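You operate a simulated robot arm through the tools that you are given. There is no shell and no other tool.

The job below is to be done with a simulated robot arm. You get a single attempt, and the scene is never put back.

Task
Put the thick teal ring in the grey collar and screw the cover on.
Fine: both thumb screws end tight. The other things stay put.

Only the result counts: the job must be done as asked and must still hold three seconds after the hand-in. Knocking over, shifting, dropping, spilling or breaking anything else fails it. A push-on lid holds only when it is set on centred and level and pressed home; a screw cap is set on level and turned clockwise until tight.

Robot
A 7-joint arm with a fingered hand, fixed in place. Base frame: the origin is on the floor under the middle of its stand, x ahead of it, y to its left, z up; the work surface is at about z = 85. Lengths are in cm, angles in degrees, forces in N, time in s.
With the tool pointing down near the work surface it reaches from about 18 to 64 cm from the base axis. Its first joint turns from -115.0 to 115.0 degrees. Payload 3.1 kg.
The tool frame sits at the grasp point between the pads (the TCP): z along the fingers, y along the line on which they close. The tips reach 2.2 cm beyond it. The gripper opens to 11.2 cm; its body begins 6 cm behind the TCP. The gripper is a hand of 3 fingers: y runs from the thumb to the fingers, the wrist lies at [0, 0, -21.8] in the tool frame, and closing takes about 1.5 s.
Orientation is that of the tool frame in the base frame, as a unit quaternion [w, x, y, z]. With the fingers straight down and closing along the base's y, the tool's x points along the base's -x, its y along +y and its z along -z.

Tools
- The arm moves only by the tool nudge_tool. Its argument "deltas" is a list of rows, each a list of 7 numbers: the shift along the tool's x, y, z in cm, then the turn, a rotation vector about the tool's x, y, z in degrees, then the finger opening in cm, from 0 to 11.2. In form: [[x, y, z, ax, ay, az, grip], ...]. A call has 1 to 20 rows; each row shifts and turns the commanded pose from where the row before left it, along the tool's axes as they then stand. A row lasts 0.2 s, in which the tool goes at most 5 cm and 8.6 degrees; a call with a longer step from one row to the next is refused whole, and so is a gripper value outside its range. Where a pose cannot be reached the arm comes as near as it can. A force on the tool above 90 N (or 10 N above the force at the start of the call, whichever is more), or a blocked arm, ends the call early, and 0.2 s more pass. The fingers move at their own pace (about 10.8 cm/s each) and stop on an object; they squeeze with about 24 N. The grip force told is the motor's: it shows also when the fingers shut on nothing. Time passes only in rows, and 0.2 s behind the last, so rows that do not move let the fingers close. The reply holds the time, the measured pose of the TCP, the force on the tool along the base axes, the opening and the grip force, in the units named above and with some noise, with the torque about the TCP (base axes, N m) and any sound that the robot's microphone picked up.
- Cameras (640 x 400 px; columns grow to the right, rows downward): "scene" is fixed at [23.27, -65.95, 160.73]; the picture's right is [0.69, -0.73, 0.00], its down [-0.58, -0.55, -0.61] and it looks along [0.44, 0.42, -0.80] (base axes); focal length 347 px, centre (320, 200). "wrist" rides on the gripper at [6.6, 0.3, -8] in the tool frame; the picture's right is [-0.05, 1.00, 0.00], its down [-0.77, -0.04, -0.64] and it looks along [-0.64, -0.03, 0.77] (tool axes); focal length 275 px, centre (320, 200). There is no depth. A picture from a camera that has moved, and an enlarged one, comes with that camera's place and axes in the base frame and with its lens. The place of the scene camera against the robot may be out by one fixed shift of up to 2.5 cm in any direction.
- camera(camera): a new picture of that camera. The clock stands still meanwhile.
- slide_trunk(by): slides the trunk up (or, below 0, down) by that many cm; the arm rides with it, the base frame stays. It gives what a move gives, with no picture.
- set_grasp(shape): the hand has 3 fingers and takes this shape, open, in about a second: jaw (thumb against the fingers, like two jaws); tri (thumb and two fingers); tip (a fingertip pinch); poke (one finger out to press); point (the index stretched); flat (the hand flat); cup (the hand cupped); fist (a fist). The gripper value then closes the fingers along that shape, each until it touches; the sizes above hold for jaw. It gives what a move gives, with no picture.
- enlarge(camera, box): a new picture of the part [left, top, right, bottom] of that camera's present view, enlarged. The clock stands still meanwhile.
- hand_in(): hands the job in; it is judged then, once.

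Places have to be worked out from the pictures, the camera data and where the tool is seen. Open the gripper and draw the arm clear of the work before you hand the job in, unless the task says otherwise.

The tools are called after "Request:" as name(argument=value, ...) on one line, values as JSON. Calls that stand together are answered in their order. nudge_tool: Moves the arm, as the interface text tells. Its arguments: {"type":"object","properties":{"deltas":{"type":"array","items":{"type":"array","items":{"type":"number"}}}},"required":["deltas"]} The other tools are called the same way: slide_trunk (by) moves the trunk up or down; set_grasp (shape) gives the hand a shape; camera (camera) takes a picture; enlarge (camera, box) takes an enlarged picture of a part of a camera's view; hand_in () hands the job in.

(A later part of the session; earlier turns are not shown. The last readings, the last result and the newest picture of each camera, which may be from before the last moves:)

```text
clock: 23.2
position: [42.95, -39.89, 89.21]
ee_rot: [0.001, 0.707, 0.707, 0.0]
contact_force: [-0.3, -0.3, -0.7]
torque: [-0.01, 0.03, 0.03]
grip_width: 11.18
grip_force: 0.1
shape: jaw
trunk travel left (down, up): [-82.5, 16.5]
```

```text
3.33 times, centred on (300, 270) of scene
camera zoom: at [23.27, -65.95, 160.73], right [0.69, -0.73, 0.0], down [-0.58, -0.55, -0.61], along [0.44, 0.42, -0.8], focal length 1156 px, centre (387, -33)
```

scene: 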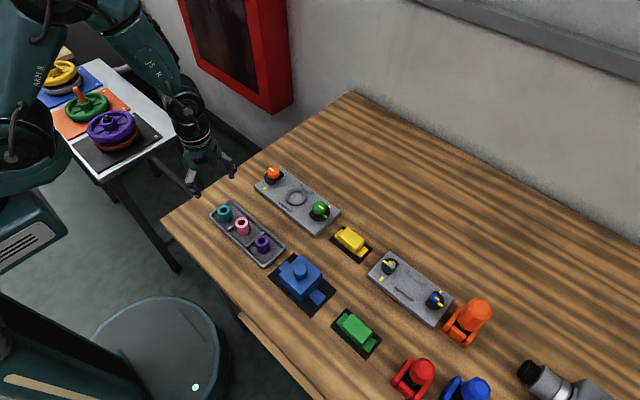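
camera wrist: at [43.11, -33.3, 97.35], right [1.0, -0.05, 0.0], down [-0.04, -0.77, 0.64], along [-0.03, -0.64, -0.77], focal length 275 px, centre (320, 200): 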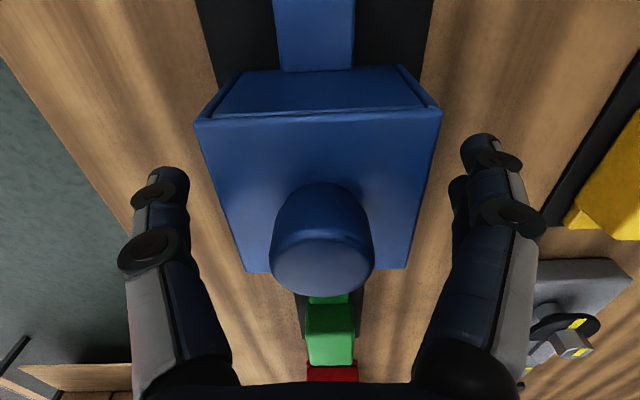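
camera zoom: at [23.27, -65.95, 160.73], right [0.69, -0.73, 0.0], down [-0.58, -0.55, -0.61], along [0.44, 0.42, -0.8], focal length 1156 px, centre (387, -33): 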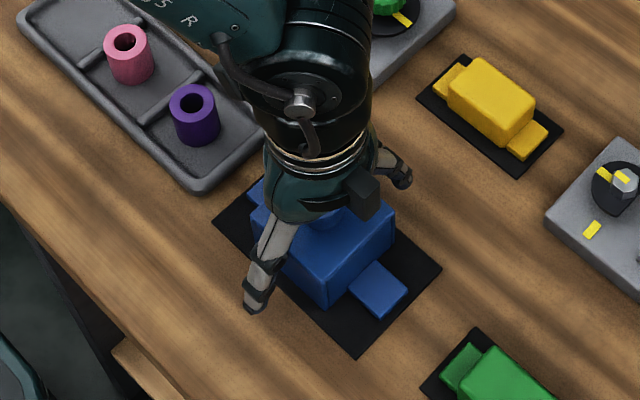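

The cover sits evenly between the fingers. I close on it.

Request:
nudge_tool(deltas=[[0, 0, 0, 0, 0, 0, 8.5], [0, 0, 0, 0, 0, 0, 7.5], [0, 0, 0, 0, 0, 0, 6.5], [0, 0, 0, 0, 0, 0, 6.0], [0, 0, 0, 0, 0, 0, 6.0], [0, 0, 0, 0, 0, 0, 6.0], [0, 0, 0, 0, 0, 0, 6.0], [0, 0, 0, 0, 0, 0, 6.0]])

Request:
camera(camera="wrist")

Request:
enlarge(camera="scene", box=[230, 210, 370, 330])

```text
clock: 25.0
position: [42.99, -39.83, 89.22]
ee_rot: [-0.001, 0.707, 0.707, 0.0]
contact_force: [-0.1, 0.1, -1.2]
torque: [0.0, 0.01, 0.0]
grip_width: 6.21
grip_force: 24.4
shape: jaw
trunk travel left (down, up): [-82.5, 16.5]
```

```text
taken
camera wrist: at [43.12, -33.3, 97.35], right [1.0, -0.05, 0.0], down [-0.04, -0.77, 0.64], along [-0.03, -0.64, -0.77], focal length 275 px, centre (320, 200)
```

wrist: 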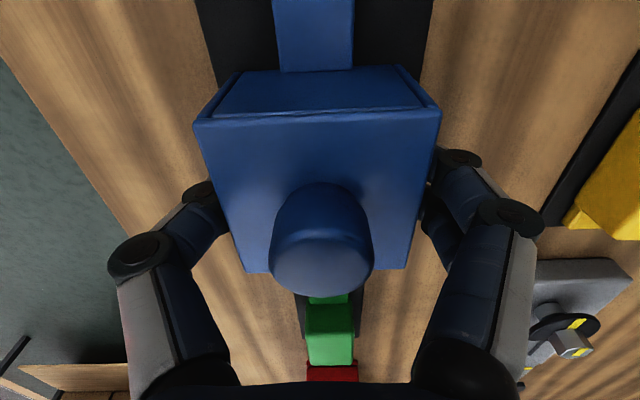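

```text
3.33 times, centred on (300, 270) of scene
camera zoom: at [23.27, -65.95, 160.73], right [0.69, -0.73, 0.0], down [-0.58, -0.55, -0.61], along [0.44, 0.42, -0.8], focal length 1156 px, centre (387, -33)
```

zoom: 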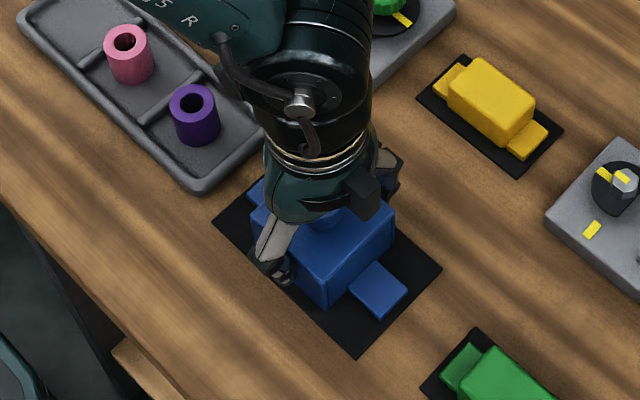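

The fingers hold the body with 24 N at 6.2 cm. I lift slowly and check that it comes up level.

Request:
nudge_tool(deltas=[[0, 0, -0.3, 0, 0, 0, 5.5], [0, 0, -0.7, 0, 0, 0, 5.5], [0, 0, -1.5, 0, 0, 0, 5.5], [0, 0, -2, 0, 0, 0, 5.5], [0, 0, 0, 0, 0, 0, 5.5]])

Request:
camera(camera="wrist")

Request:
enlarge(camera="scene", box=[230, 200, 370, 320])

```text
clock: 26.2
position: [42.91, -39.82, 93.67]
ee_rot: [0.001, 0.707, 0.707, -0.001]
contact_force: [0.7, 0.1, -1.2]
torque: [-0.01, -0.02, -0.02]
grip_width: 6.23
grip_force: 23.8
shape: jaw
trunk travel left (down, up): [-82.5, 16.5]
```

```text
taken
camera wrist: at [43.27, -33.33, 101.83], right [1.0, -0.05, 0.0], down [-0.04, -0.77, 0.64], along [-0.03, -0.63, -0.77], focal length 275 px, centre (320, 200)
```

wrist: 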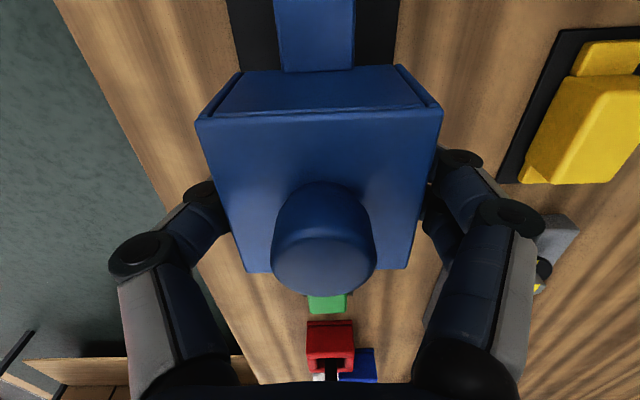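

```text
3.33 times, centred on (300, 260) of scene
camera zoom: at [23.27, -65.95, 160.73], right [0.69, -0.73, 0.0], down [-0.58, -0.55, -0.61], along [0.44, 0.42, -0.8], focal length 1156 px, centre (387, 0)
```

zoom: 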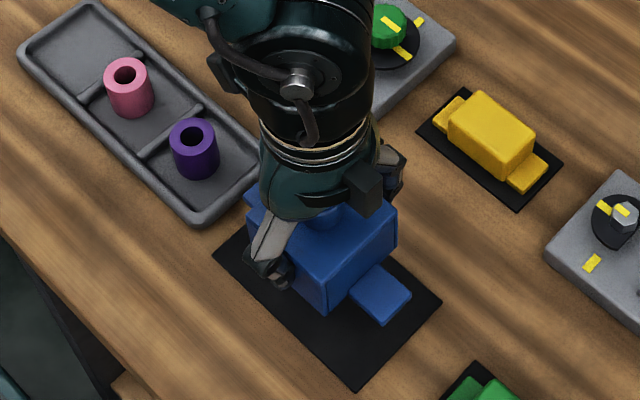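

The cover came up level and clear of its mat. I raise it to z ≈ 101 and carry it over the collar plate.

Request:
nudge_tool(deltas=[[0, 0, -2.5, 0, 0, 0, 5.5], [0, 0, -2.5, 0, 0, 0, 5.5], [0, 0, -2.4, 0, 0, 0, 5.5], [2.2, 1.93, 0, 0, 0, 0, 5.5], [2.2, 1.93, 0, 0, 0, 0, 5.5], [2.2, 1.93, 0, 0, 0, 0, 5.5], [2.2, 1.93, 0, 0, 0, 0, 5.5], [2.2, 1.93, 0, 0, 0, 0, 5.5], [2.2, 1.93, 0, 0, 0, 0, 5.5], [2.2, 1.93, 0, 0, 0, 0, 5.5], [2.2, 1.93, 0, 0, 0, 0, 5.5], [0, 0, 0, 0, 0, 0, 5.5]])

Request:
camera(camera="wrist")

Request:
enlarge(camera="scene", box=[230, 120, 370, 240])

```text
clock: 28.8
position: [58.6, -22.29, 101.05]
ee_rot: [0.0, 0.708, 0.706, 0.001]
contact_force: [-0.5, 0.8, -1.5]
torque: [-0.04, 0.0, 0.0]
grip_width: 6.19
grip_force: 23.7
shape: jaw
trunk travel left (down, up): [-82.5, 16.5]
```

```text
taken
camera wrist: at [58.73, -15.7, 109.19], right [1.0, -0.05, 0.0], down [-0.04, -0.77, 0.64], along [-0.03, -0.63, -0.77], focal length 275 px, centre (320, 200)
```

wrist: 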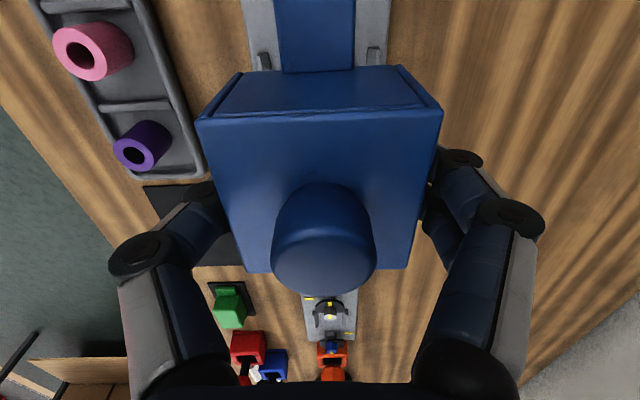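

```text
3.33 times, centred on (300, 180) of scene
camera zoom: at [23.27, -65.95, 160.73], right [0.69, -0.73, 0.0], down [-0.58, -0.55, -0.61], along [0.44, 0.42, -0.8], focal length 1156 px, centre (387, 267)
```

zoom: 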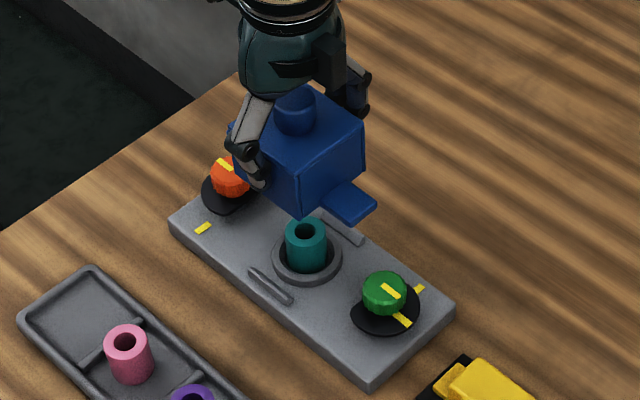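

The cover is over the plate; the ends of both side bars show just past the near tab, which helps with x. I enlarge to measure the cover's offset from the bars.

Request:
enlarge(camera="wrist", box=[190, 0, 450, 130])

Request:
enlarge(camera="wrist", box=[180, 130, 460, 300])

```text
2.46 times, centred on (320, 65) of wrist
camera zoom: at [58.73, -15.7, 109.19], right [1.0, -0.05, 0.0], down [-0.04, -0.77, 0.64], along [-0.03, -0.63, -0.77], focal length 678 px, centre (320, 532)
```

zoom: 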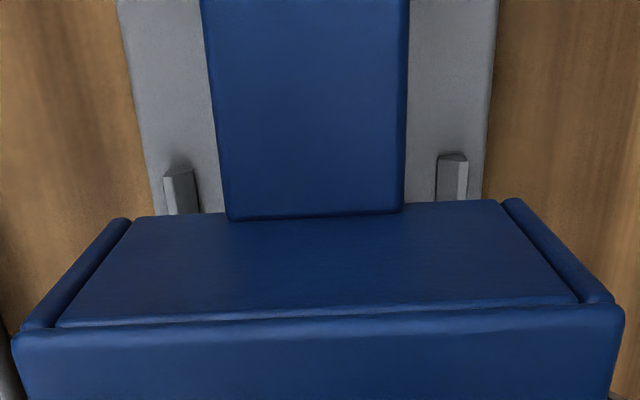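

```text
2.29 times, centred on (320, 215) of wrist
camera zoom: at [58.73, -15.7, 109.19], right [1.0, -0.05, 0.0], down [-0.04, -0.77, 0.64], along [-0.03, -0.63, -0.77], focal length 629 px, centre (320, 166)
```

zoom: 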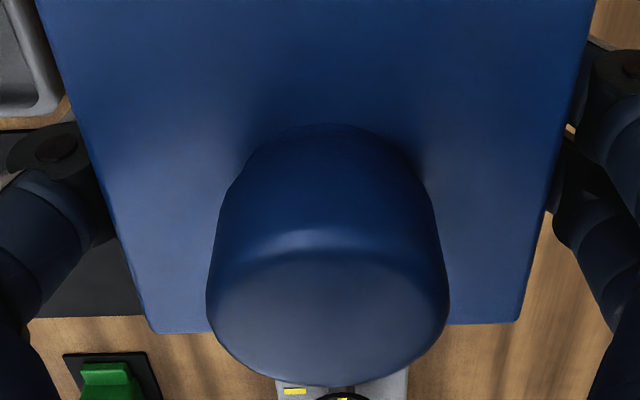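

By the bar ends the cover is about 0.09 cm too far in +x, and y agrees with the collar centre. I correct x and lower until its underside is about 1 cm above the ring top, then check with the scene camera.

Request:
nudge_tool(deltas=[[0, -0.09, 1.0, 0, 0, 0, 5.5], [0, 0, 1.5, 0, 0, 0, 5.5], [0, 0, 1.5, 0, 0, 0, 5.5], [0, 0, 1.5, 0, 0, 0, 5.5], [0, 0, 0, 0, 0, 0, 5.5], [0, 0, 0, 0, 0, 0, 5.5]])

Request:
camera(camera="wrist")

Request:
enlarge(camera="wrist", box=[190, 0, 450, 130])

Request:
enlarge(camera="scene", box=[240, 140, 350, 240])

```text
clock: 30.2
position: [58.38, -22.31, 95.49]
ee_rot: [0.0, 0.707, 0.707, 0.0]
contact_force: [0.2, -0.7, -1.8]
torque: [0.02, 0.01, 0.01]
grip_width: 6.17
grip_force: 23.3
shape: jaw
trunk travel left (down, up): [-82.5, 16.5]
```

```text
taken
camera wrist: at [58.6, -15.78, 103.7], right [1.0, -0.05, 0.0], down [-0.04, -0.77, 0.64], along [-0.03, -0.64, -0.77], focal length 275 px, centre (320, 200)
```

wrist: 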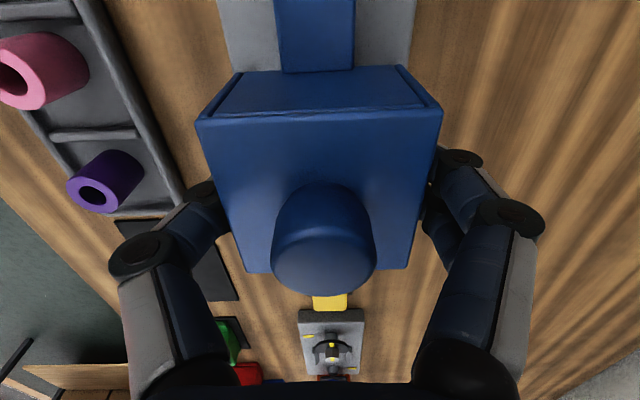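

```text
2.46 times, centred on (320, 65) of wrist
camera zoom: at [58.6, -15.78, 103.7], right [1.0, -0.05, 0.0], down [-0.04, -0.77, 0.64], along [-0.03, -0.64, -0.77], focal length 678 px, centre (320, 532)
```

zoom: 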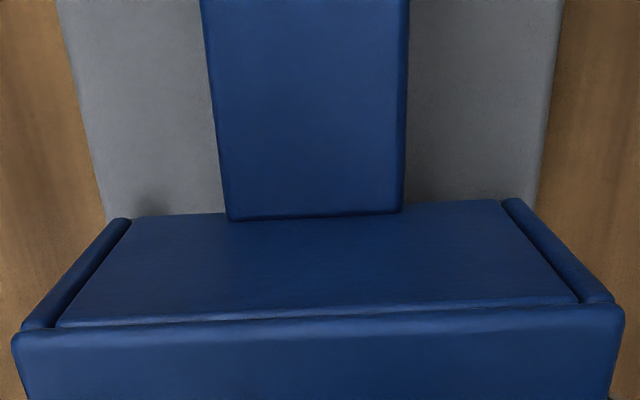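

```text
4.00 times, centred on (295, 190) of scene
camera zoom: at [23.27, -65.95, 160.73], right [0.69, -0.73, 0.0], down [-0.58, -0.55, -0.61], along [0.44, 0.42, -0.8], focal length 1387 px, centre (420, 240)
```

zoom: 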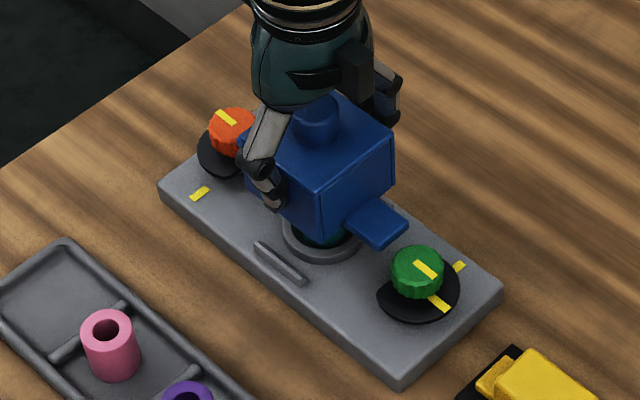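

The x alignment now looks right (bar and plate edges centred on the cover). I lower a further 2.6 cm so the ring enters the cavity but the cover is still off the bars, and look from the scene camera.

Request:
nudge_tool(deltas=[[0, 0, 0.6, 0, 0, 0, 5.5], [0, 0, 0.6, 0, 0, 0, 5.5], [0, 0, 0.6, 0, 0, 0, 5.5], [0, 0, 0.5, 0, 0, 0, 5.5], [0, 0, 0.3, 0, 0, 0, 5.5], [0, 0, 0, 0, 0, 0, 5.5]])

Request:
enlarge(camera="wrist", box=[190, 0, 450, 130])

Request:
enlarge(camera="scene", box=[250, 150, 350, 240])

```text
clock: 31.6
position: [58.46, -22.31, 92.91]
ee_rot: [0.001, 0.707, 0.708, 0.0]
contact_force: [-0.5, -0.1, -1.6]
torque: [-0.02, -0.01, 0.0]
grip_width: 6.2
grip_force: 23.7
shape: jaw
trunk travel left (down, up): [-82.5, 16.5]
```

```text
2.46 times, centred on (320, 65) of wrist
camera zoom: at [58.63, -15.77, 101.08], right [1.0, -0.05, 0.0], down [-0.04, -0.77, 0.64], along [-0.03, -0.64, -0.77], focal length 678 px, centre (320, 532)
```

zoom: 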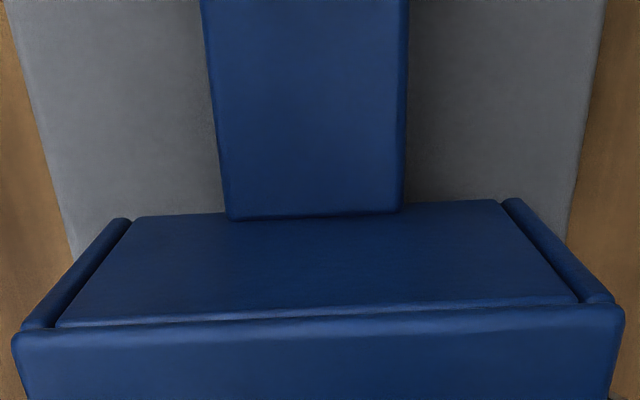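

```text
4.44 times, centred on (300, 195) of scene
camera zoom: at [23.27, -65.95, 160.73], right [0.69, -0.73, 0.0], down [-0.58, -0.55, -0.61], along [0.44, 0.42, -0.8], focal length 1541 px, centre (409, 222)
```

zoom: 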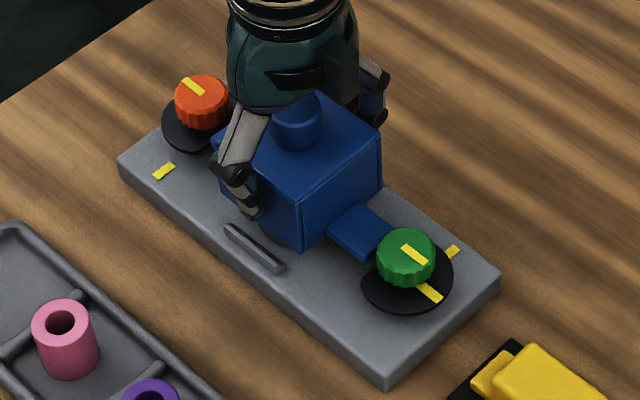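

I need to make sure the tabs clear the cam flats when lowering, so I enlarge both ends in the scene view.

Request:
enlarge(camera="scene", box=[310, 185, 366, 225])

Request:
enlarge(camera="scene", box=[262, 155, 318, 195])

Request:
camera(camera="wrist")

```text
10.00 times, centred on (338, 205) of scene
camera zoom: at [23.27, -65.95, 160.73], right [0.69, -0.73, 0.0], down [-0.58, -0.55, -0.61], along [0.44, 0.42, -0.8], focal length 3467 px, centre (140, 150)
```

zoom: 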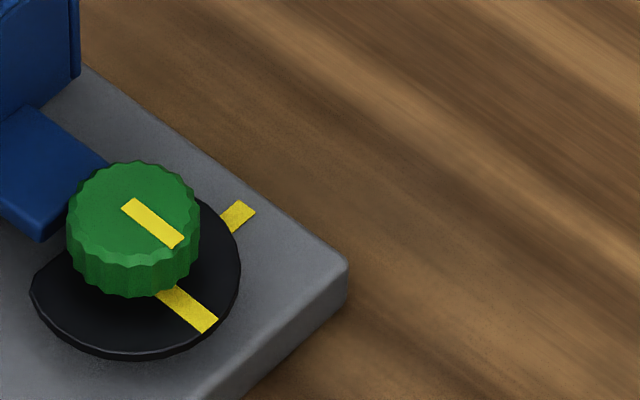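

```text
10.00 times, centred on (290, 175) of scene
camera zoom: at [23.27, -65.95, 160.73], right [0.69, -0.73, 0.0], down [-0.58, -0.55, -0.61], along [0.44, 0.42, -0.8], focal length 3467 px, centre (620, 450)
```

zoom: 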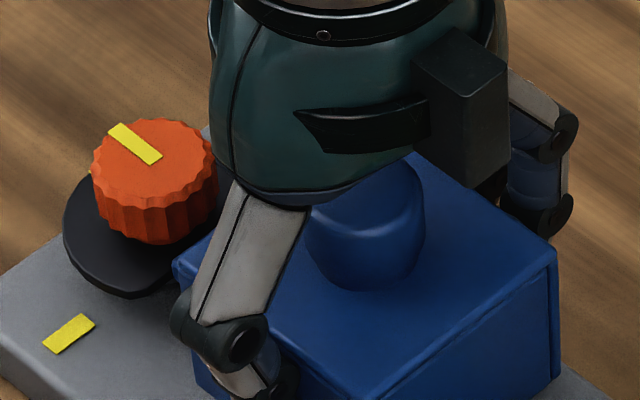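

```text
taken
camera wrist: at [58.63, -15.77, 101.08], right [1.0, -0.05, 0.0], down [-0.04, -0.77, 0.64], along [-0.03, -0.64, -0.77], focal length 275 px, centre (320, 200)
```

wrist: 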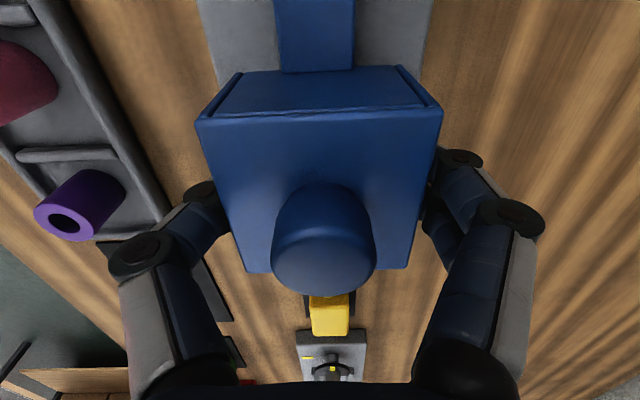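

I compare the cover against the collar and bar more carefully from the scene camera, using a tight enlargement of the body's lower edge.

Request:
enlarge(camera="scene", box=[268, 165, 338, 220])

```text
7.27 times, centred on (303, 192) of scene
camera zoom: at [23.27, -65.95, 160.73], right [0.69, -0.73, 0.0], down [-0.58, -0.55, -0.61], along [0.44, 0.42, -0.8], focal length 2521 px, centre (444, 254)
```

zoom: 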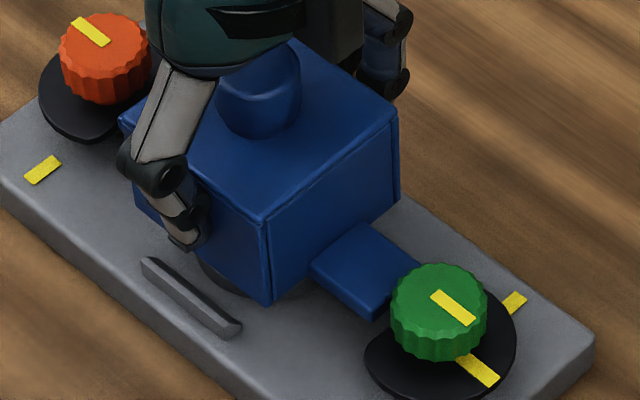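

The scene view puts the cover within about 1 mm of the collar centre; I nudge +0.1 cm in y as both cameras suggest and lower in small steps, watching force.

Request:
nudge_tool(deltas=[[0.1, 0, 0.1, 0, 0, 0, 5.5], [0, 0, 0.2, 0, 0, 0, 5.5], [0, 0, 0.2, 0, 0, 0, 5.5], [0, 0, 0.2, 0, 0, 0, 5.5], [0, 0, 0, 0, 0, 0, 5.5]])

Request:
enlarge(camera="scene", box=[268, 165, 338, 220])

```text
clock: 32.8
position: [58.31, -22.16, 92.24]
ee_rot: [0.0, 0.707, 0.707, 0.0]
contact_force: [0.1, 0.8, -0.3]
torque: [0.01, -0.03, 0.02]
grip_width: 6.21
grip_force: 24.2
shape: jaw
trunk travel left (down, up): [-82.5, 16.5]
```

```text
7.27 times, centred on (303, 192) of scene
camera zoom: at [23.27, -65.95, 160.73], right [0.69, -0.73, 0.0], down [-0.58, -0.55, -0.61], along [0.44, 0.42, -0.8], focal length 2521 px, centre (444, 254)
```

zoom: 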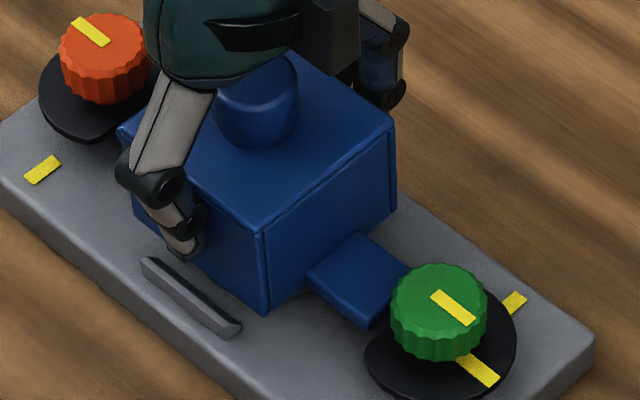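

No contact yet. I keep lowering in 0.2 cm steps.

Request:
nudge_tool(deltas=[[0, 0, 0.2, 0, 0, 0, 5.5], [0, 0, 0.2, 0, 0, 0, 5.5], [0, 0, 0.2, 0, 0, 0, 5.5], [0, 0, 0, 0, 0, 0, 5.5]])

Request:
enlarge(camera="scene", box=[268, 165, 338, 220])

Request:
enlarge(camera="wrist", box=[190, 0, 450, 130])

```text
clock: 33.8
position: [58.4, -22.18, 91.5]
ee_rot: [0.0, 0.707, 0.707, 0.0]
contact_force: [-0.1, 0.1, -1.4]
torque: [0.02, 0.0, 0.0]
grip_width: 6.2
grip_force: 23.7
shape: jaw
trunk travel left (down, up): [-82.5, 16.5]
```

```text
7.27 times, centred on (303, 192) of scene
camera zoom: at [23.27, -65.95, 160.73], right [0.69, -0.73, 0.0], down [-0.58, -0.55, -0.61], along [0.44, 0.42, -0.8], focal length 2521 px, centre (444, 254)
```

zoom: 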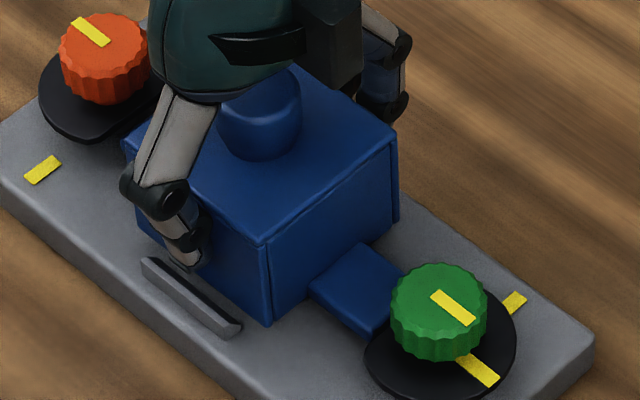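

```text
2.46 times, centred on (320, 65) of wrist
camera zoom: at [58.68, -15.65, 99.73], right [1.0, -0.05, 0.0], down [-0.04, -0.77, 0.64], along [-0.03, -0.64, -0.77], focal length 678 px, centre (320, 532)
```

zoom: 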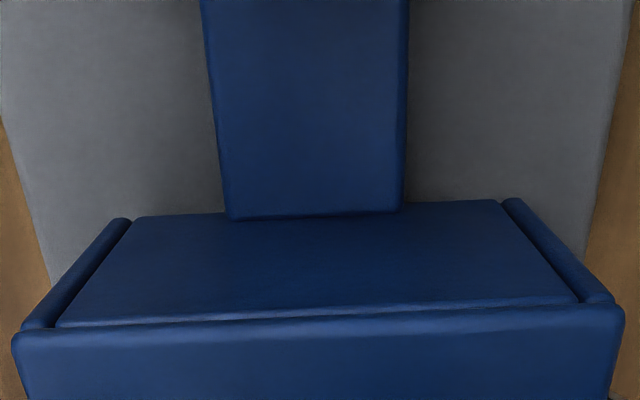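

Still free at z 91.5. I continue.

Request:
nudge_tool(deltas=[[0, 0, 0.2, 0, 0, 0, 5.5], [0, 0, 0.15, 0, 0, 0, 5.5], [0, 0, 0.15, 0, 0, 0, 5.5], [0, 0, 0, 0, 0, 0, 5.5]])

Request:
enlarge(camera="scene", box=[268, 165, 338, 220])

```text
clock: 34.8
position: [58.44, -22.29, 91.18]
ee_rot: [0.0, 0.707, 0.707, 0.0]
contact_force: [-0.8, 0.3, -1.1]
torque: [0.0, 0.03, 0.03]
grip_width: 6.21
grip_force: 24.2
shape: jaw
trunk travel left (down, up): [-82.5, 16.5]
```

```text
7.27 times, centred on (303, 192) of scene
camera zoom: at [23.27, -65.95, 160.73], right [0.69, -0.73, 0.0], down [-0.58, -0.55, -0.61], along [0.44, 0.42, -0.8], focal length 2521 px, centre (444, 254)
```

zoom: 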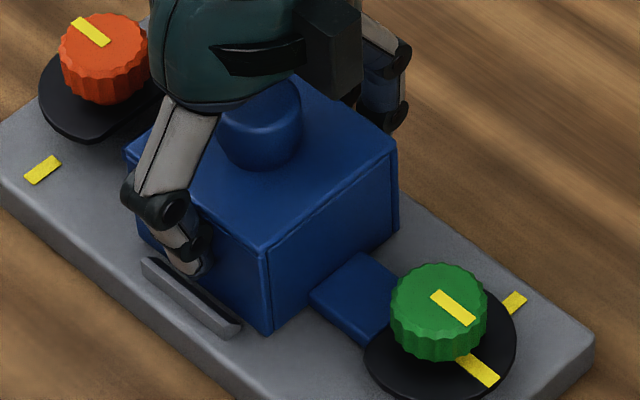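

No contact yet and the tab still lies short of the green cam's flat. I continue in small steps.

Request:
nudge_tool(deltas=[[0, 0, 0.1, 0, 0, 0, 5.5], [0, 0, 0.1, 0, 0, 0, 5.5], [0, 0, 0.1, 0, 0, 0, 5.5], [0, 0, 0, 0, 0, 0, 5.5]])

Request:
enlarge(camera="scene", box=[268, 165, 338, 220])

```text
clock: 35.8
position: [58.42, -22.24, 90.99]
ee_rot: [0.001, 0.707, 0.707, 0.0]
contact_force: [-1.2, 0.2, 4.4]
torque: [0.05, -0.02, 0.0]
grip_width: 6.16
grip_force: 23.9
shape: jaw
trunk travel left (down, up): [-82.5, 16.5]
```

```text
7.27 times, centred on (303, 192) of scene
camera zoom: at [23.27, -65.95, 160.73], right [0.69, -0.73, 0.0], down [-0.58, -0.55, -0.61], along [0.44, 0.42, -0.8], focal length 2521 px, centre (444, 254)
```

zoom: 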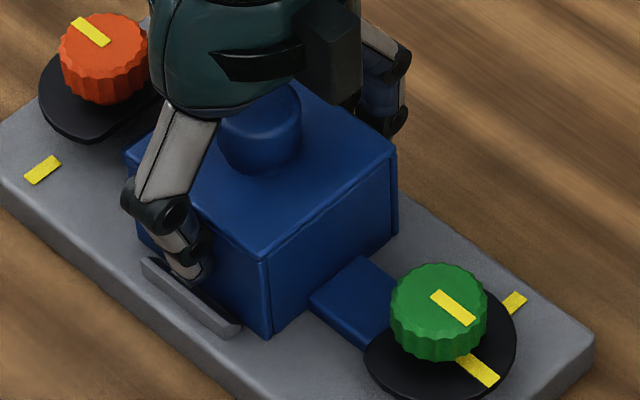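

Contact: +5.6 N at z ≈ 91.0, which is where I'd expect the cover to bottom out on the plate. I press slightly further to see whether it gives.

Request:
nudge_tool(deltas=[[0, 0, 0.1, 0, 0, 0, 5.5], [0, 0, 0.1, 0, 0, 0, 5.5], [0, 0, 0, 0, 0, 0, 5.5]])

Request:
enlarge(camera="scene", box=[268, 165, 338, 220])

Request:
camera(camera="wrist")

```text
clock: 36.6
position: [58.34, -22.23, 90.74]
ee_rot: [0.001, 0.707, 0.707, 0.0]
contact_force: [1.8, -1.2, 13.2]
torque: [-0.05, -0.06, 0.0]
grip_width: 6.16
grip_force: 24.0
shape: jaw
trunk travel left (down, up): [-82.5, 16.5]
```

```text
7.27 times, centred on (303, 192) of scene
camera zoom: at [23.27, -65.95, 160.73], right [0.69, -0.73, 0.0], down [-0.58, -0.55, -0.61], along [0.44, 0.42, -0.8], focal length 2521 px, centre (444, 254)
```

zoom: 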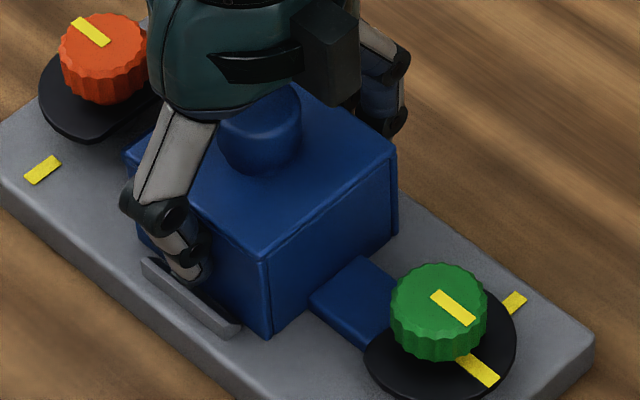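

```text
taken
camera wrist: at [58.56, -15.64, 98.94], right [1.0, -0.05, 0.0], down [-0.04, -0.77, 0.64], along [-0.03, -0.64, -0.77], focal length 275 px, centre (320, 200)
```

wrist: 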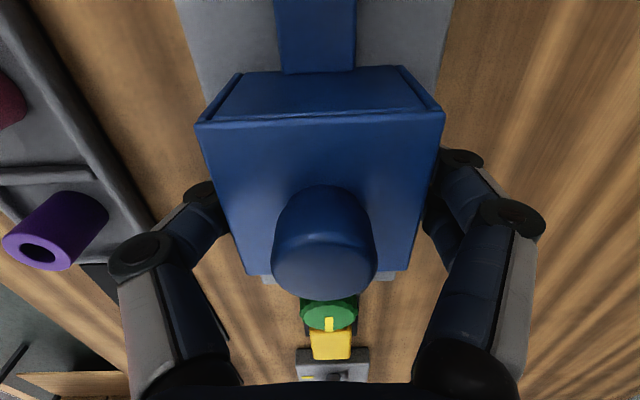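

The image is unchanged while force rose to 13 N, so it's on a firm stop; comparing pick and place heights (rise 1.75 for the cover vs 1.33 for the ring from the tray floor) fits the cover being flat on the plate. I release it gently and look.

Request:
nudge_tool(deltas=[[0, 0, -0.1, 0, 0, 0, 5.5], [0, 0, 0, 0, 0, 0, 6.5], [0, 0, 0, 0, 0, 0, 7.5], [0, 0, 0, 0, 0, 0, 9], [0, 0, 0, 0, 0, 0, 10], [0, 0, 0, 0, 0, 0, 10], [0, 0, 0, 0, 0, 0, 10]])

Request:
enlarge(camera="scene", box=[268, 165, 338, 220])

Request:
camera(camera="wrist")

```text
clock: 38.2
position: [58.39, -22.24, 90.64]
ee_rot: [0.0, 0.707, 0.708, 0.0]
contact_force: [-0.3, 1.1, -0.2]
torque: [0.0, -0.01, 0.0]
grip_width: 9.96
grip_force: 0.0
shape: jaw
trunk travel left (down, up): [-82.5, 16.5]
```

```text
7.27 times, centred on (303, 192) of scene
camera zoom: at [23.27, -65.95, 160.73], right [0.69, -0.73, 0.0], down [-0.58, -0.55, -0.61], along [0.44, 0.42, -0.8], focal length 2521 px, centre (444, 254)
```

zoom: 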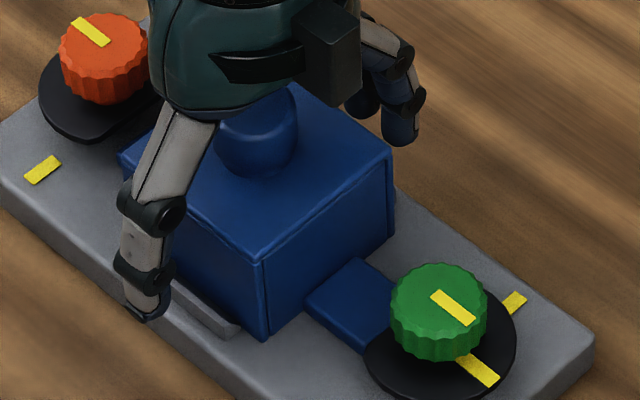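

```text
taken
camera wrist: at [58.64, -15.61, 98.86], right [1.0, -0.05, 0.0], down [-0.04, -0.77, 0.64], along [-0.03, -0.64, -0.77], focal length 275 px, centre (320, 200)
```

wrist: 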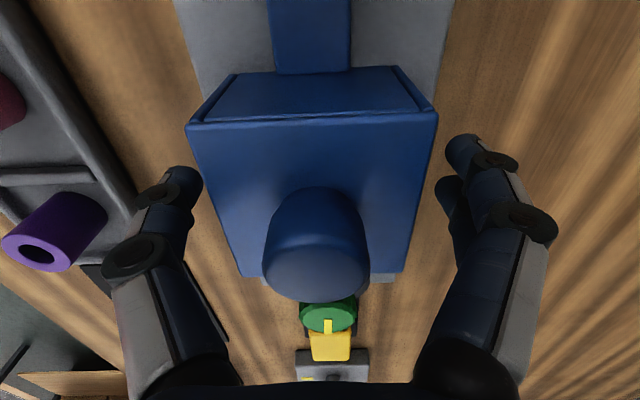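

On release the cover slid about 0.2 cm in -x, maybe settling between the bars. I raise the hand to inspect it.

Request:
nudge_tool(deltas=[[0, 0, -1, 0, 0, 0, 10.5], [0, 0, -2, 0, 0, 0, 11], [0, 0, -3, 0, 0, 0, 11], [0, 0, -4, 0, 0, 0, 11], [0, 0, -3, 0, 0, 0, 11], [0, 0, 0, 0, 0, 0, 11]])

Request:
camera(camera="wrist")

Request:
enlarge(camera="wrist", box=[220, 0, 420, 160])

Request:
enlarge(camera="scene", box=[258, 155, 348, 225])

```text
clock: 39.6
position: [58.52, -22.19, 103.78]
ee_rot: [0.0, 0.708, 0.707, 0.0]
contact_force: [-0.2, -0.6, 0.2]
torque: [-0.03, 0.02, 0.0]
grip_width: 10.97
grip_force: 0.0
shape: jaw
trunk travel left (down, up): [-82.5, 16.5]
```

```text
taken
camera wrist: at [58.6, -15.66, 111.93], right [1.0, -0.05, 0.0], down [-0.04, -0.77, 0.64], along [-0.03, -0.64, -0.77], focal length 275 px, centre (320, 200)
```

wrist: 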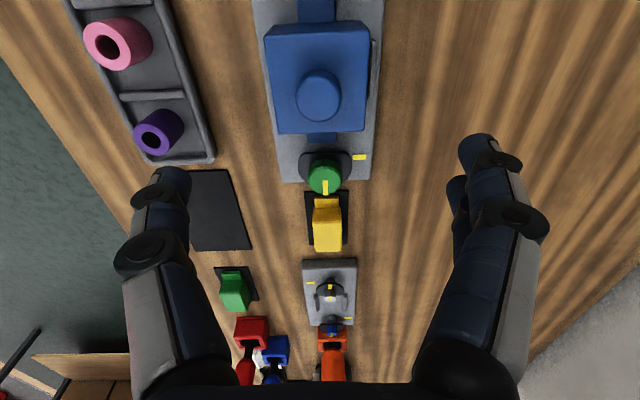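

```text
2.50 times, centred on (320, 80) of wrist
camera zoom: at [58.6, -15.66, 111.93], right [1.0, -0.05, 0.0], down [-0.04, -0.77, 0.64], along [-0.03, -0.64, -0.77], focal length 688 px, centre (320, 500)
```

zoom: 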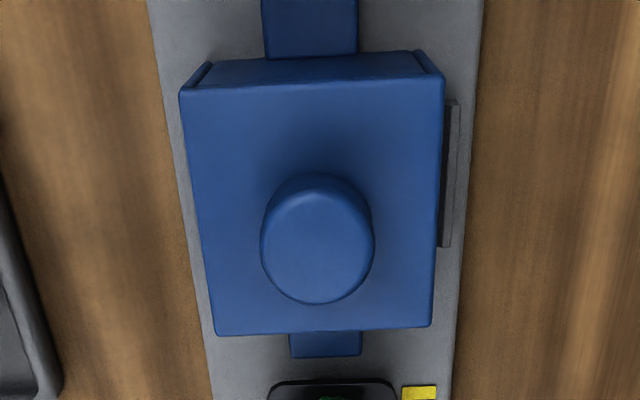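

```text
5.71 times, centred on (303, 190) of scene
camera zoom: at [23.27, -65.95, 160.73], right [0.69, -0.73, 0.0], down [-0.58, -0.55, -0.61], along [0.44, 0.42, -0.8], focal length 1981 px, centre (417, 257)
```

zoom: 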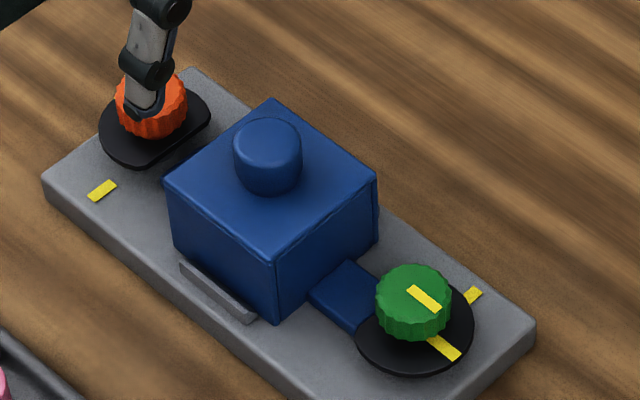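

The cover is level (top about z 91.4), its centre at (58.29, -22.16), with about 0.6 cm between tab end and cam flat. Next come the thumb screws: I'll go above the orange knob and turn the hand back counter-clockwise by 180° to prepare a long clockwise stroke.

Request:
nudge_tool(deltas=[[2.15, 0, 0, 0, 0, 0, 11], [2.15, 0, 0, 0, 0, 0, 9], [2.15, 0, 0, 0, 0, 0, 7], [2.15, 0, 0, 0, 0, 0, 6], [0, 0, 0, 0, 0, -8.5, 6], [0, 0, 0, 0, 0, -8.5, 6], [0, 0, 0, 0, 0, -8.5, 6], [0, 0, 0, 0, 0, -8.5, 6], [0, 0, 0, 0, 0, -8.5, 6], [0, 0, 0, 0, 0, -8.5, 6], [0, 0, 0, 0, 0, -8.5, 6], [0, 0, 0, 0, 0, -8.5, 6], [0, 0, 0, 0, 0, -8.5, 6], [0, 0, 0, 0, 0, -8.5, 6], [0, 0, 0, 0, 0, -5, 6], [0, 0, 0, 0, 0, 0, 6]])

Request:
camera(camera="wrist")

Request:
enlarge(camera="scene", box=[258, 155, 348, 225])

```text
clock: 43.0
position: [58.41, -13.56, 103.65]
ee_rot: [-0.001, 0.0, 1.0, 0.0]
contact_force: [-0.5, -0.4, -0.5]
torque: [0.0, 0.0, 0.02]
grip_width: 6.08
grip_force: 0.0
shape: jaw
trunk travel left (down, up): [-82.5, 16.5]
```

```text
taken
camera wrist: at [51.69, -13.36, 111.92], right [0.05, 1.0, 0.0], down [0.77, -0.04, 0.64], along [0.64, -0.03, -0.77], focal length 275 px, centre (320, 200)
```

wrist: 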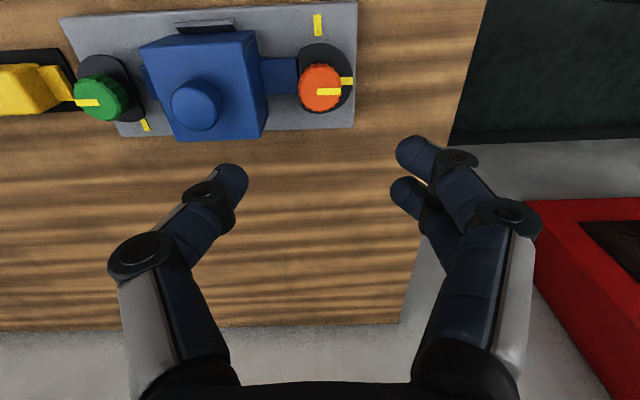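

```text
5.71 times, centred on (303, 190) of scene
camera zoom: at [23.27, -65.95, 160.73], right [0.69, -0.73, 0.0], down [-0.58, -0.55, -0.61], along [0.44, 0.42, -0.8], focal length 1981 px, centre (417, 257)
```

zoom: 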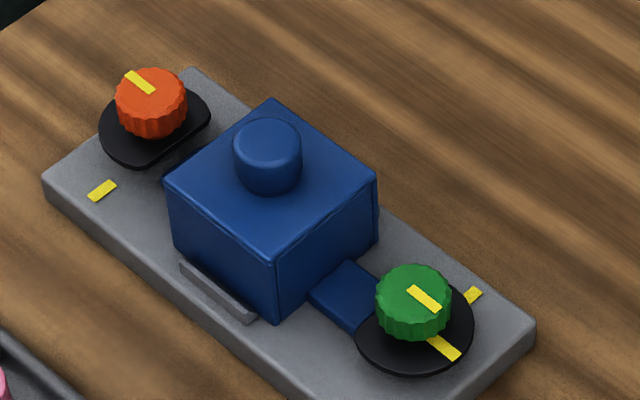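

At the original hand angle now. I enlarge the orange knob for its position, and the left half for the green one.

Request:
enlarge(camera="wrist", box=[220, 0, 380, 140])

Request:
enlarge(camera="wrist", box=[50, 20, 210, 150])

```text
2.86 times, centred on (300, 70) of wrist
camera zoom: at [51.69, -13.36, 111.92], right [0.05, 1.0, 0.0], down [0.77, -0.04, 0.64], along [0.64, -0.03, -0.77], focal length 786 px, centre (377, 571)
```

zoom: 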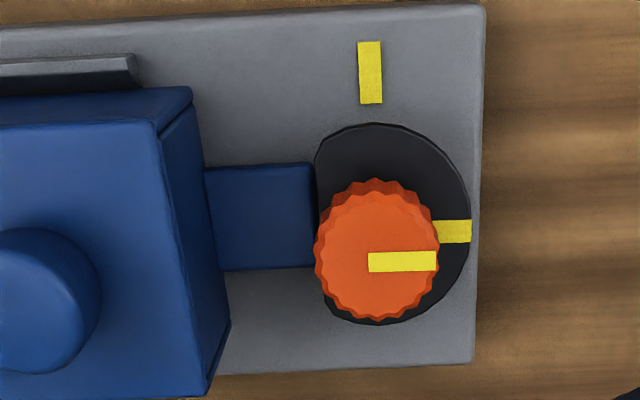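

```text
3.08 times, centred on (130, 85) of wrist
camera zoom: at [51.69, -13.36, 111.92], right [0.05, 1.0, 0.0], down [0.77, -0.04, 0.64], along [0.64, -0.03, -0.77], focal length 847 px, centre (905, 554)
```

zoom: 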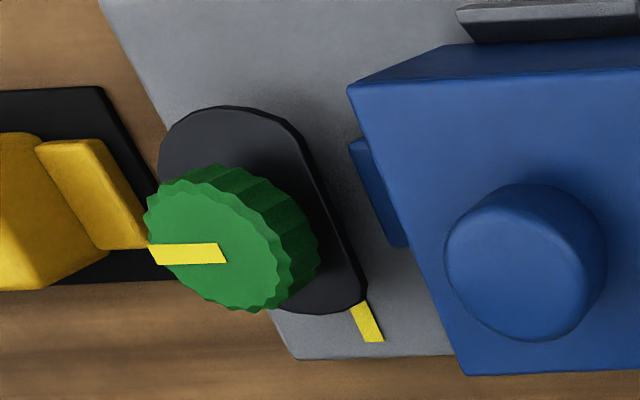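

The orange axis is at about (58.5, -13.68), the knob top near z 91 with its cam plate about 2.5 cm lower; its cam mark points +y and the plate mark -x, so tight should be about 270° clockwise. I test how far the wrist turns counter-clockwise from here, to get a long clockwise stroke.

Request:
nudge_tool(deltas=[[0, 0, 0, 0, 0, -8.5, 6], [0, 0, 0, 0, 0, -8.5, 6], [0, 0, 0, 0, 0, -8.5, 6], [0, 0, 0, 0, 0, -8.5, 6], [0, 0, 0, 0, 0, -8.5, 6], [0, 0, 0, 0, 0, -8.5, 6], [0, 0, 0, 0, 0, -8.5, 6], [0, 0, 0, 0, 0, -8.5, 6], [0, 0, 0, 0, 0, -8.5, 6], [0, 0, 0, 0, 0, -8.5, 6], [0, 0, 0, 0, 0, -8.5, 6], [0, 0, 0, 0, 0, -8.5, 6], [0, 0, 0, 0, 0, -8.5, 6], [0, 0, 0, 0, 0, -8.5, 6], [0, 0, 0, 0, 0, -8.5, 6], [0, 0, 0, 0, 0, -7.5, 6], [0, 0, 0, 0, 0, 0, 6]])

Request:
camera(camera="wrist")

```text
clock: 46.6
position: [53.03, 0.8, 103.08]
ee_rot: [0.002, 0.772, -0.636, 0.002]
contact_force: [-0.3, 0.9, 0.7]
torque: [0.01, 0.01, 0.02]
grip_width: 6.03
grip_force: 0.1
shape: jaw
out of reach, approached as far as the arm can: row 10, 11, 12, 13, 14, 15, 16
trunk travel left (down, up): [-82.5, 16.5]
```

```text
taken
camera wrist: at [53.83, -5.82, 111.14], right [-0.99, -0.15, 0.0], down [-0.11, 0.77, 0.63], along [-0.09, 0.63, -0.77], focal length 275 px, centre (320, 200)
```

wrist: 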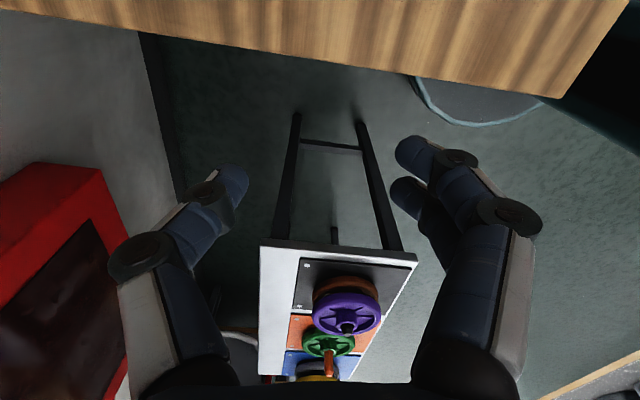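

The wrist hits its limit near -80° here and the arm drifted off to (53, 0.8) in free air above the table edge. I turn back clockwise in a short call and see where the commanded pose stands.

Request:
nudge_tool(deltas=[[0, 0, 0, 0, 0, 8.5, 6], [0, 0, 0, 0, 0, 8.5, 6], [0, 0, 0, 0, 0, 0, 6]])

```text
clock: 47.4
position: [53.06, 0.74, 103.07]
ee_rot: [-0.001, -0.669, 0.743, -0.002]
contact_force: [0.1, -0.4, -1.0]
torque: [0.02, 0.0, -0.01]
grip_width: 6.06
grip_force: 0.1
shape: jaw
trunk travel left (down, up): [-82.5, 16.5]
```

The commanded pose follows the real one (now about -84°). I turn to -60° and move back above the orange knob.

Request:
nudge_tool(deltas=[[0, 0, 0, 0, 0, 8, 6], [0, 0, 0, 0, 0, 8, 6], [0, 0, 0, 0, 0, 8, 6], [2.45, -2.97, 0, 0, 0, 0, 6], [2.45, -2.97, 0, 0, 0, 0, 6], [2.45, -2.97, 0, 0, 0, 0, 6], [2.44, -2.97, 0, 0, 0, 0, 6], [0, 0, 2.5, 0, 0, 0, 6], [0, 0, 2, 0, 0, 0, 6], [0, 0, 0, 0, 0, 0, 6]])

Request:
camera(camera="wrist")

```text
clock: 49.6
position: [58.33, -13.78, 98.68]
ee_rot: [-0.001, -0.5, 0.866, -0.002]
contact_force: [0.4, -0.2, 1.0]
torque: [-0.01, 0.03, -0.02]
grip_width: 6.02
grip_force: 0.1
shape: jaw
trunk travel left (down, up): [-82.5, 16.5]
```

```text
taken
camera wrist: at [54.64, -19.35, 106.86], right [-0.84, 0.54, 0.0], down [0.42, 0.65, 0.63], along [0.34, 0.53, -0.77], focal length 275 px, centre (320, 200)
```

wrist: 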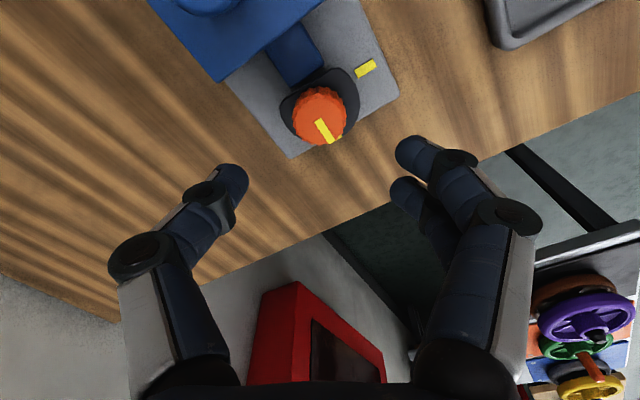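

The orange knob is right on the tool axis in this view. I turn to -72°, come down to z ≈ 93.5 with a 5.5 cm opening and check the clearance.

Request:
nudge_tool(deltas=[[0, 0, 1, 0, 0, -6, 5.5], [0, 0, 1, 0, 0, -6, 5.5], [0, 0, 1.2, 0, 0, 0, 5.5], [0, 0, 1.0, 0, 0, 0, 5.5], [0, 0, 1.0, 0, 0, 0, 5.5], [0, 0, 0, 0, 0, 0, 5.5]])

Request:
camera(camera="wrist")

Request:
enlarge(camera="scene", box=[240, 140, 330, 210])

```text
clock: 51.0
position: [58.35, -13.59, 93.34]
ee_rot: [0.0, -0.589, 0.808, -0.002]
contact_force: [-0.3, -0.5, -0.5]
torque: [-0.01, 0.0, 0.01]
grip_width: 5.57
grip_force: 0.1
shape: jaw
trunk travel left (down, up): [-82.5, 16.5]
```

```text
taken
camera wrist: at [55.96, -19.87, 101.52], right [-0.94, 0.35, 0.0], down [0.27, 0.73, 0.63], along [0.23, 0.59, -0.77], focal length 275 px, centre (320, 200)
```

wrist: 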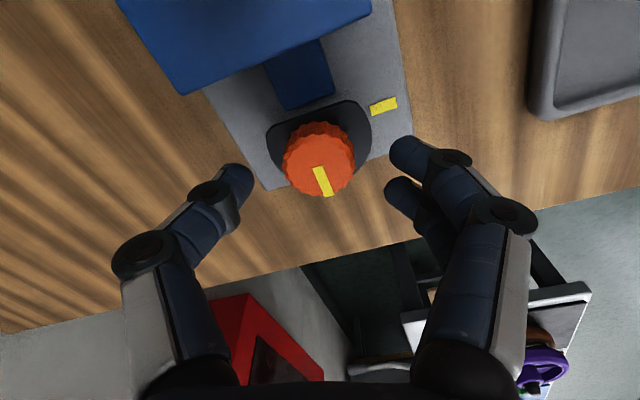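

```text
5.71 times, centred on (285, 175) of scene
camera zoom: at [23.27, -65.95, 160.73], right [0.69, -0.73, 0.0], down [-0.58, -0.55, -0.61], along [0.44, 0.42, -0.8], focal length 1981 px, centre (520, 343)
```

zoom: 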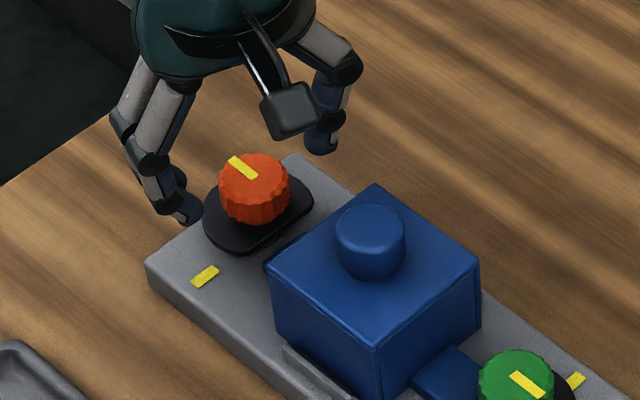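

Knob is centred between the fingers. I come down to z ≈ 91.3 and close on it.

Request:
nudge_tool(deltas=[[0, 0, 0.7, 0, 0, 0, 5.5], [0, 0, 0.7, 0, 0, 0, 5.5], [0, 0, 0.6, 0, 0, 0, 5.5], [0, 0, 0, 0, 0, 0, 5.5], [0, 0, 0, 0, 0, 0, 4], [0, 0, 0, 0, 0, 0, 3], [0, 0, 0, 0, 0, 0, 2], [0, 0, 0, 0, 0, 0, 2], [0, 0, 0, 0, 0, 0, 2], [0, 0, 0, 0, 0, 0, 2]])

Request:
camera(camera="wrist")

Request:
enlarge(camera="scene", box=[240, 140, 330, 210])

```text
clock: 53.2
position: [58.59, -13.72, 91.42]
ee_rot: [-0.001, -0.588, 0.809, -0.001]
contact_force: [1.2, -0.1, -1.0]
torque: [-0.04, -0.01, -0.01]
grip_width: 2.25
grip_force: 24.2
shape: jaw
trunk travel left (down, up): [-82.5, 16.5]
```

```text
taken
camera wrist: at [56.03, -19.9, 99.55], right [-0.94, 0.35, 0.0], down [0.27, 0.73, 0.63], along [0.22, 0.59, -0.77], focal length 275 px, centre (320, 200)
```

wrist: 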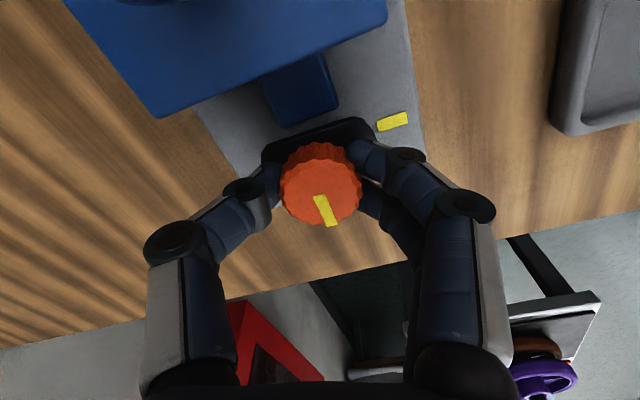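

```text
5.71 times, centred on (285, 175) of scene
camera zoom: at [23.27, -65.95, 160.73], right [0.69, -0.73, 0.0], down [-0.58, -0.55, -0.61], along [0.44, 0.42, -0.8], focal length 1981 px, centre (520, 343)
```

zoom: 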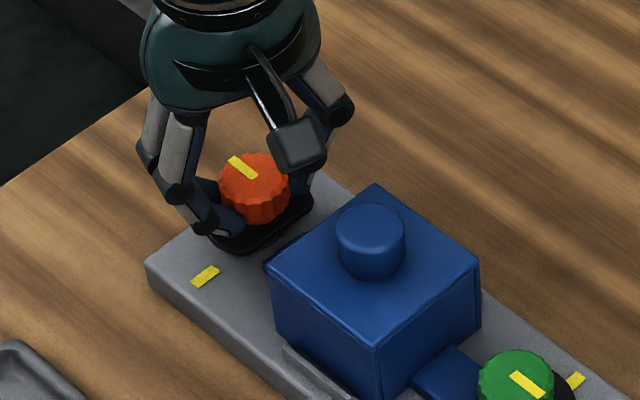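

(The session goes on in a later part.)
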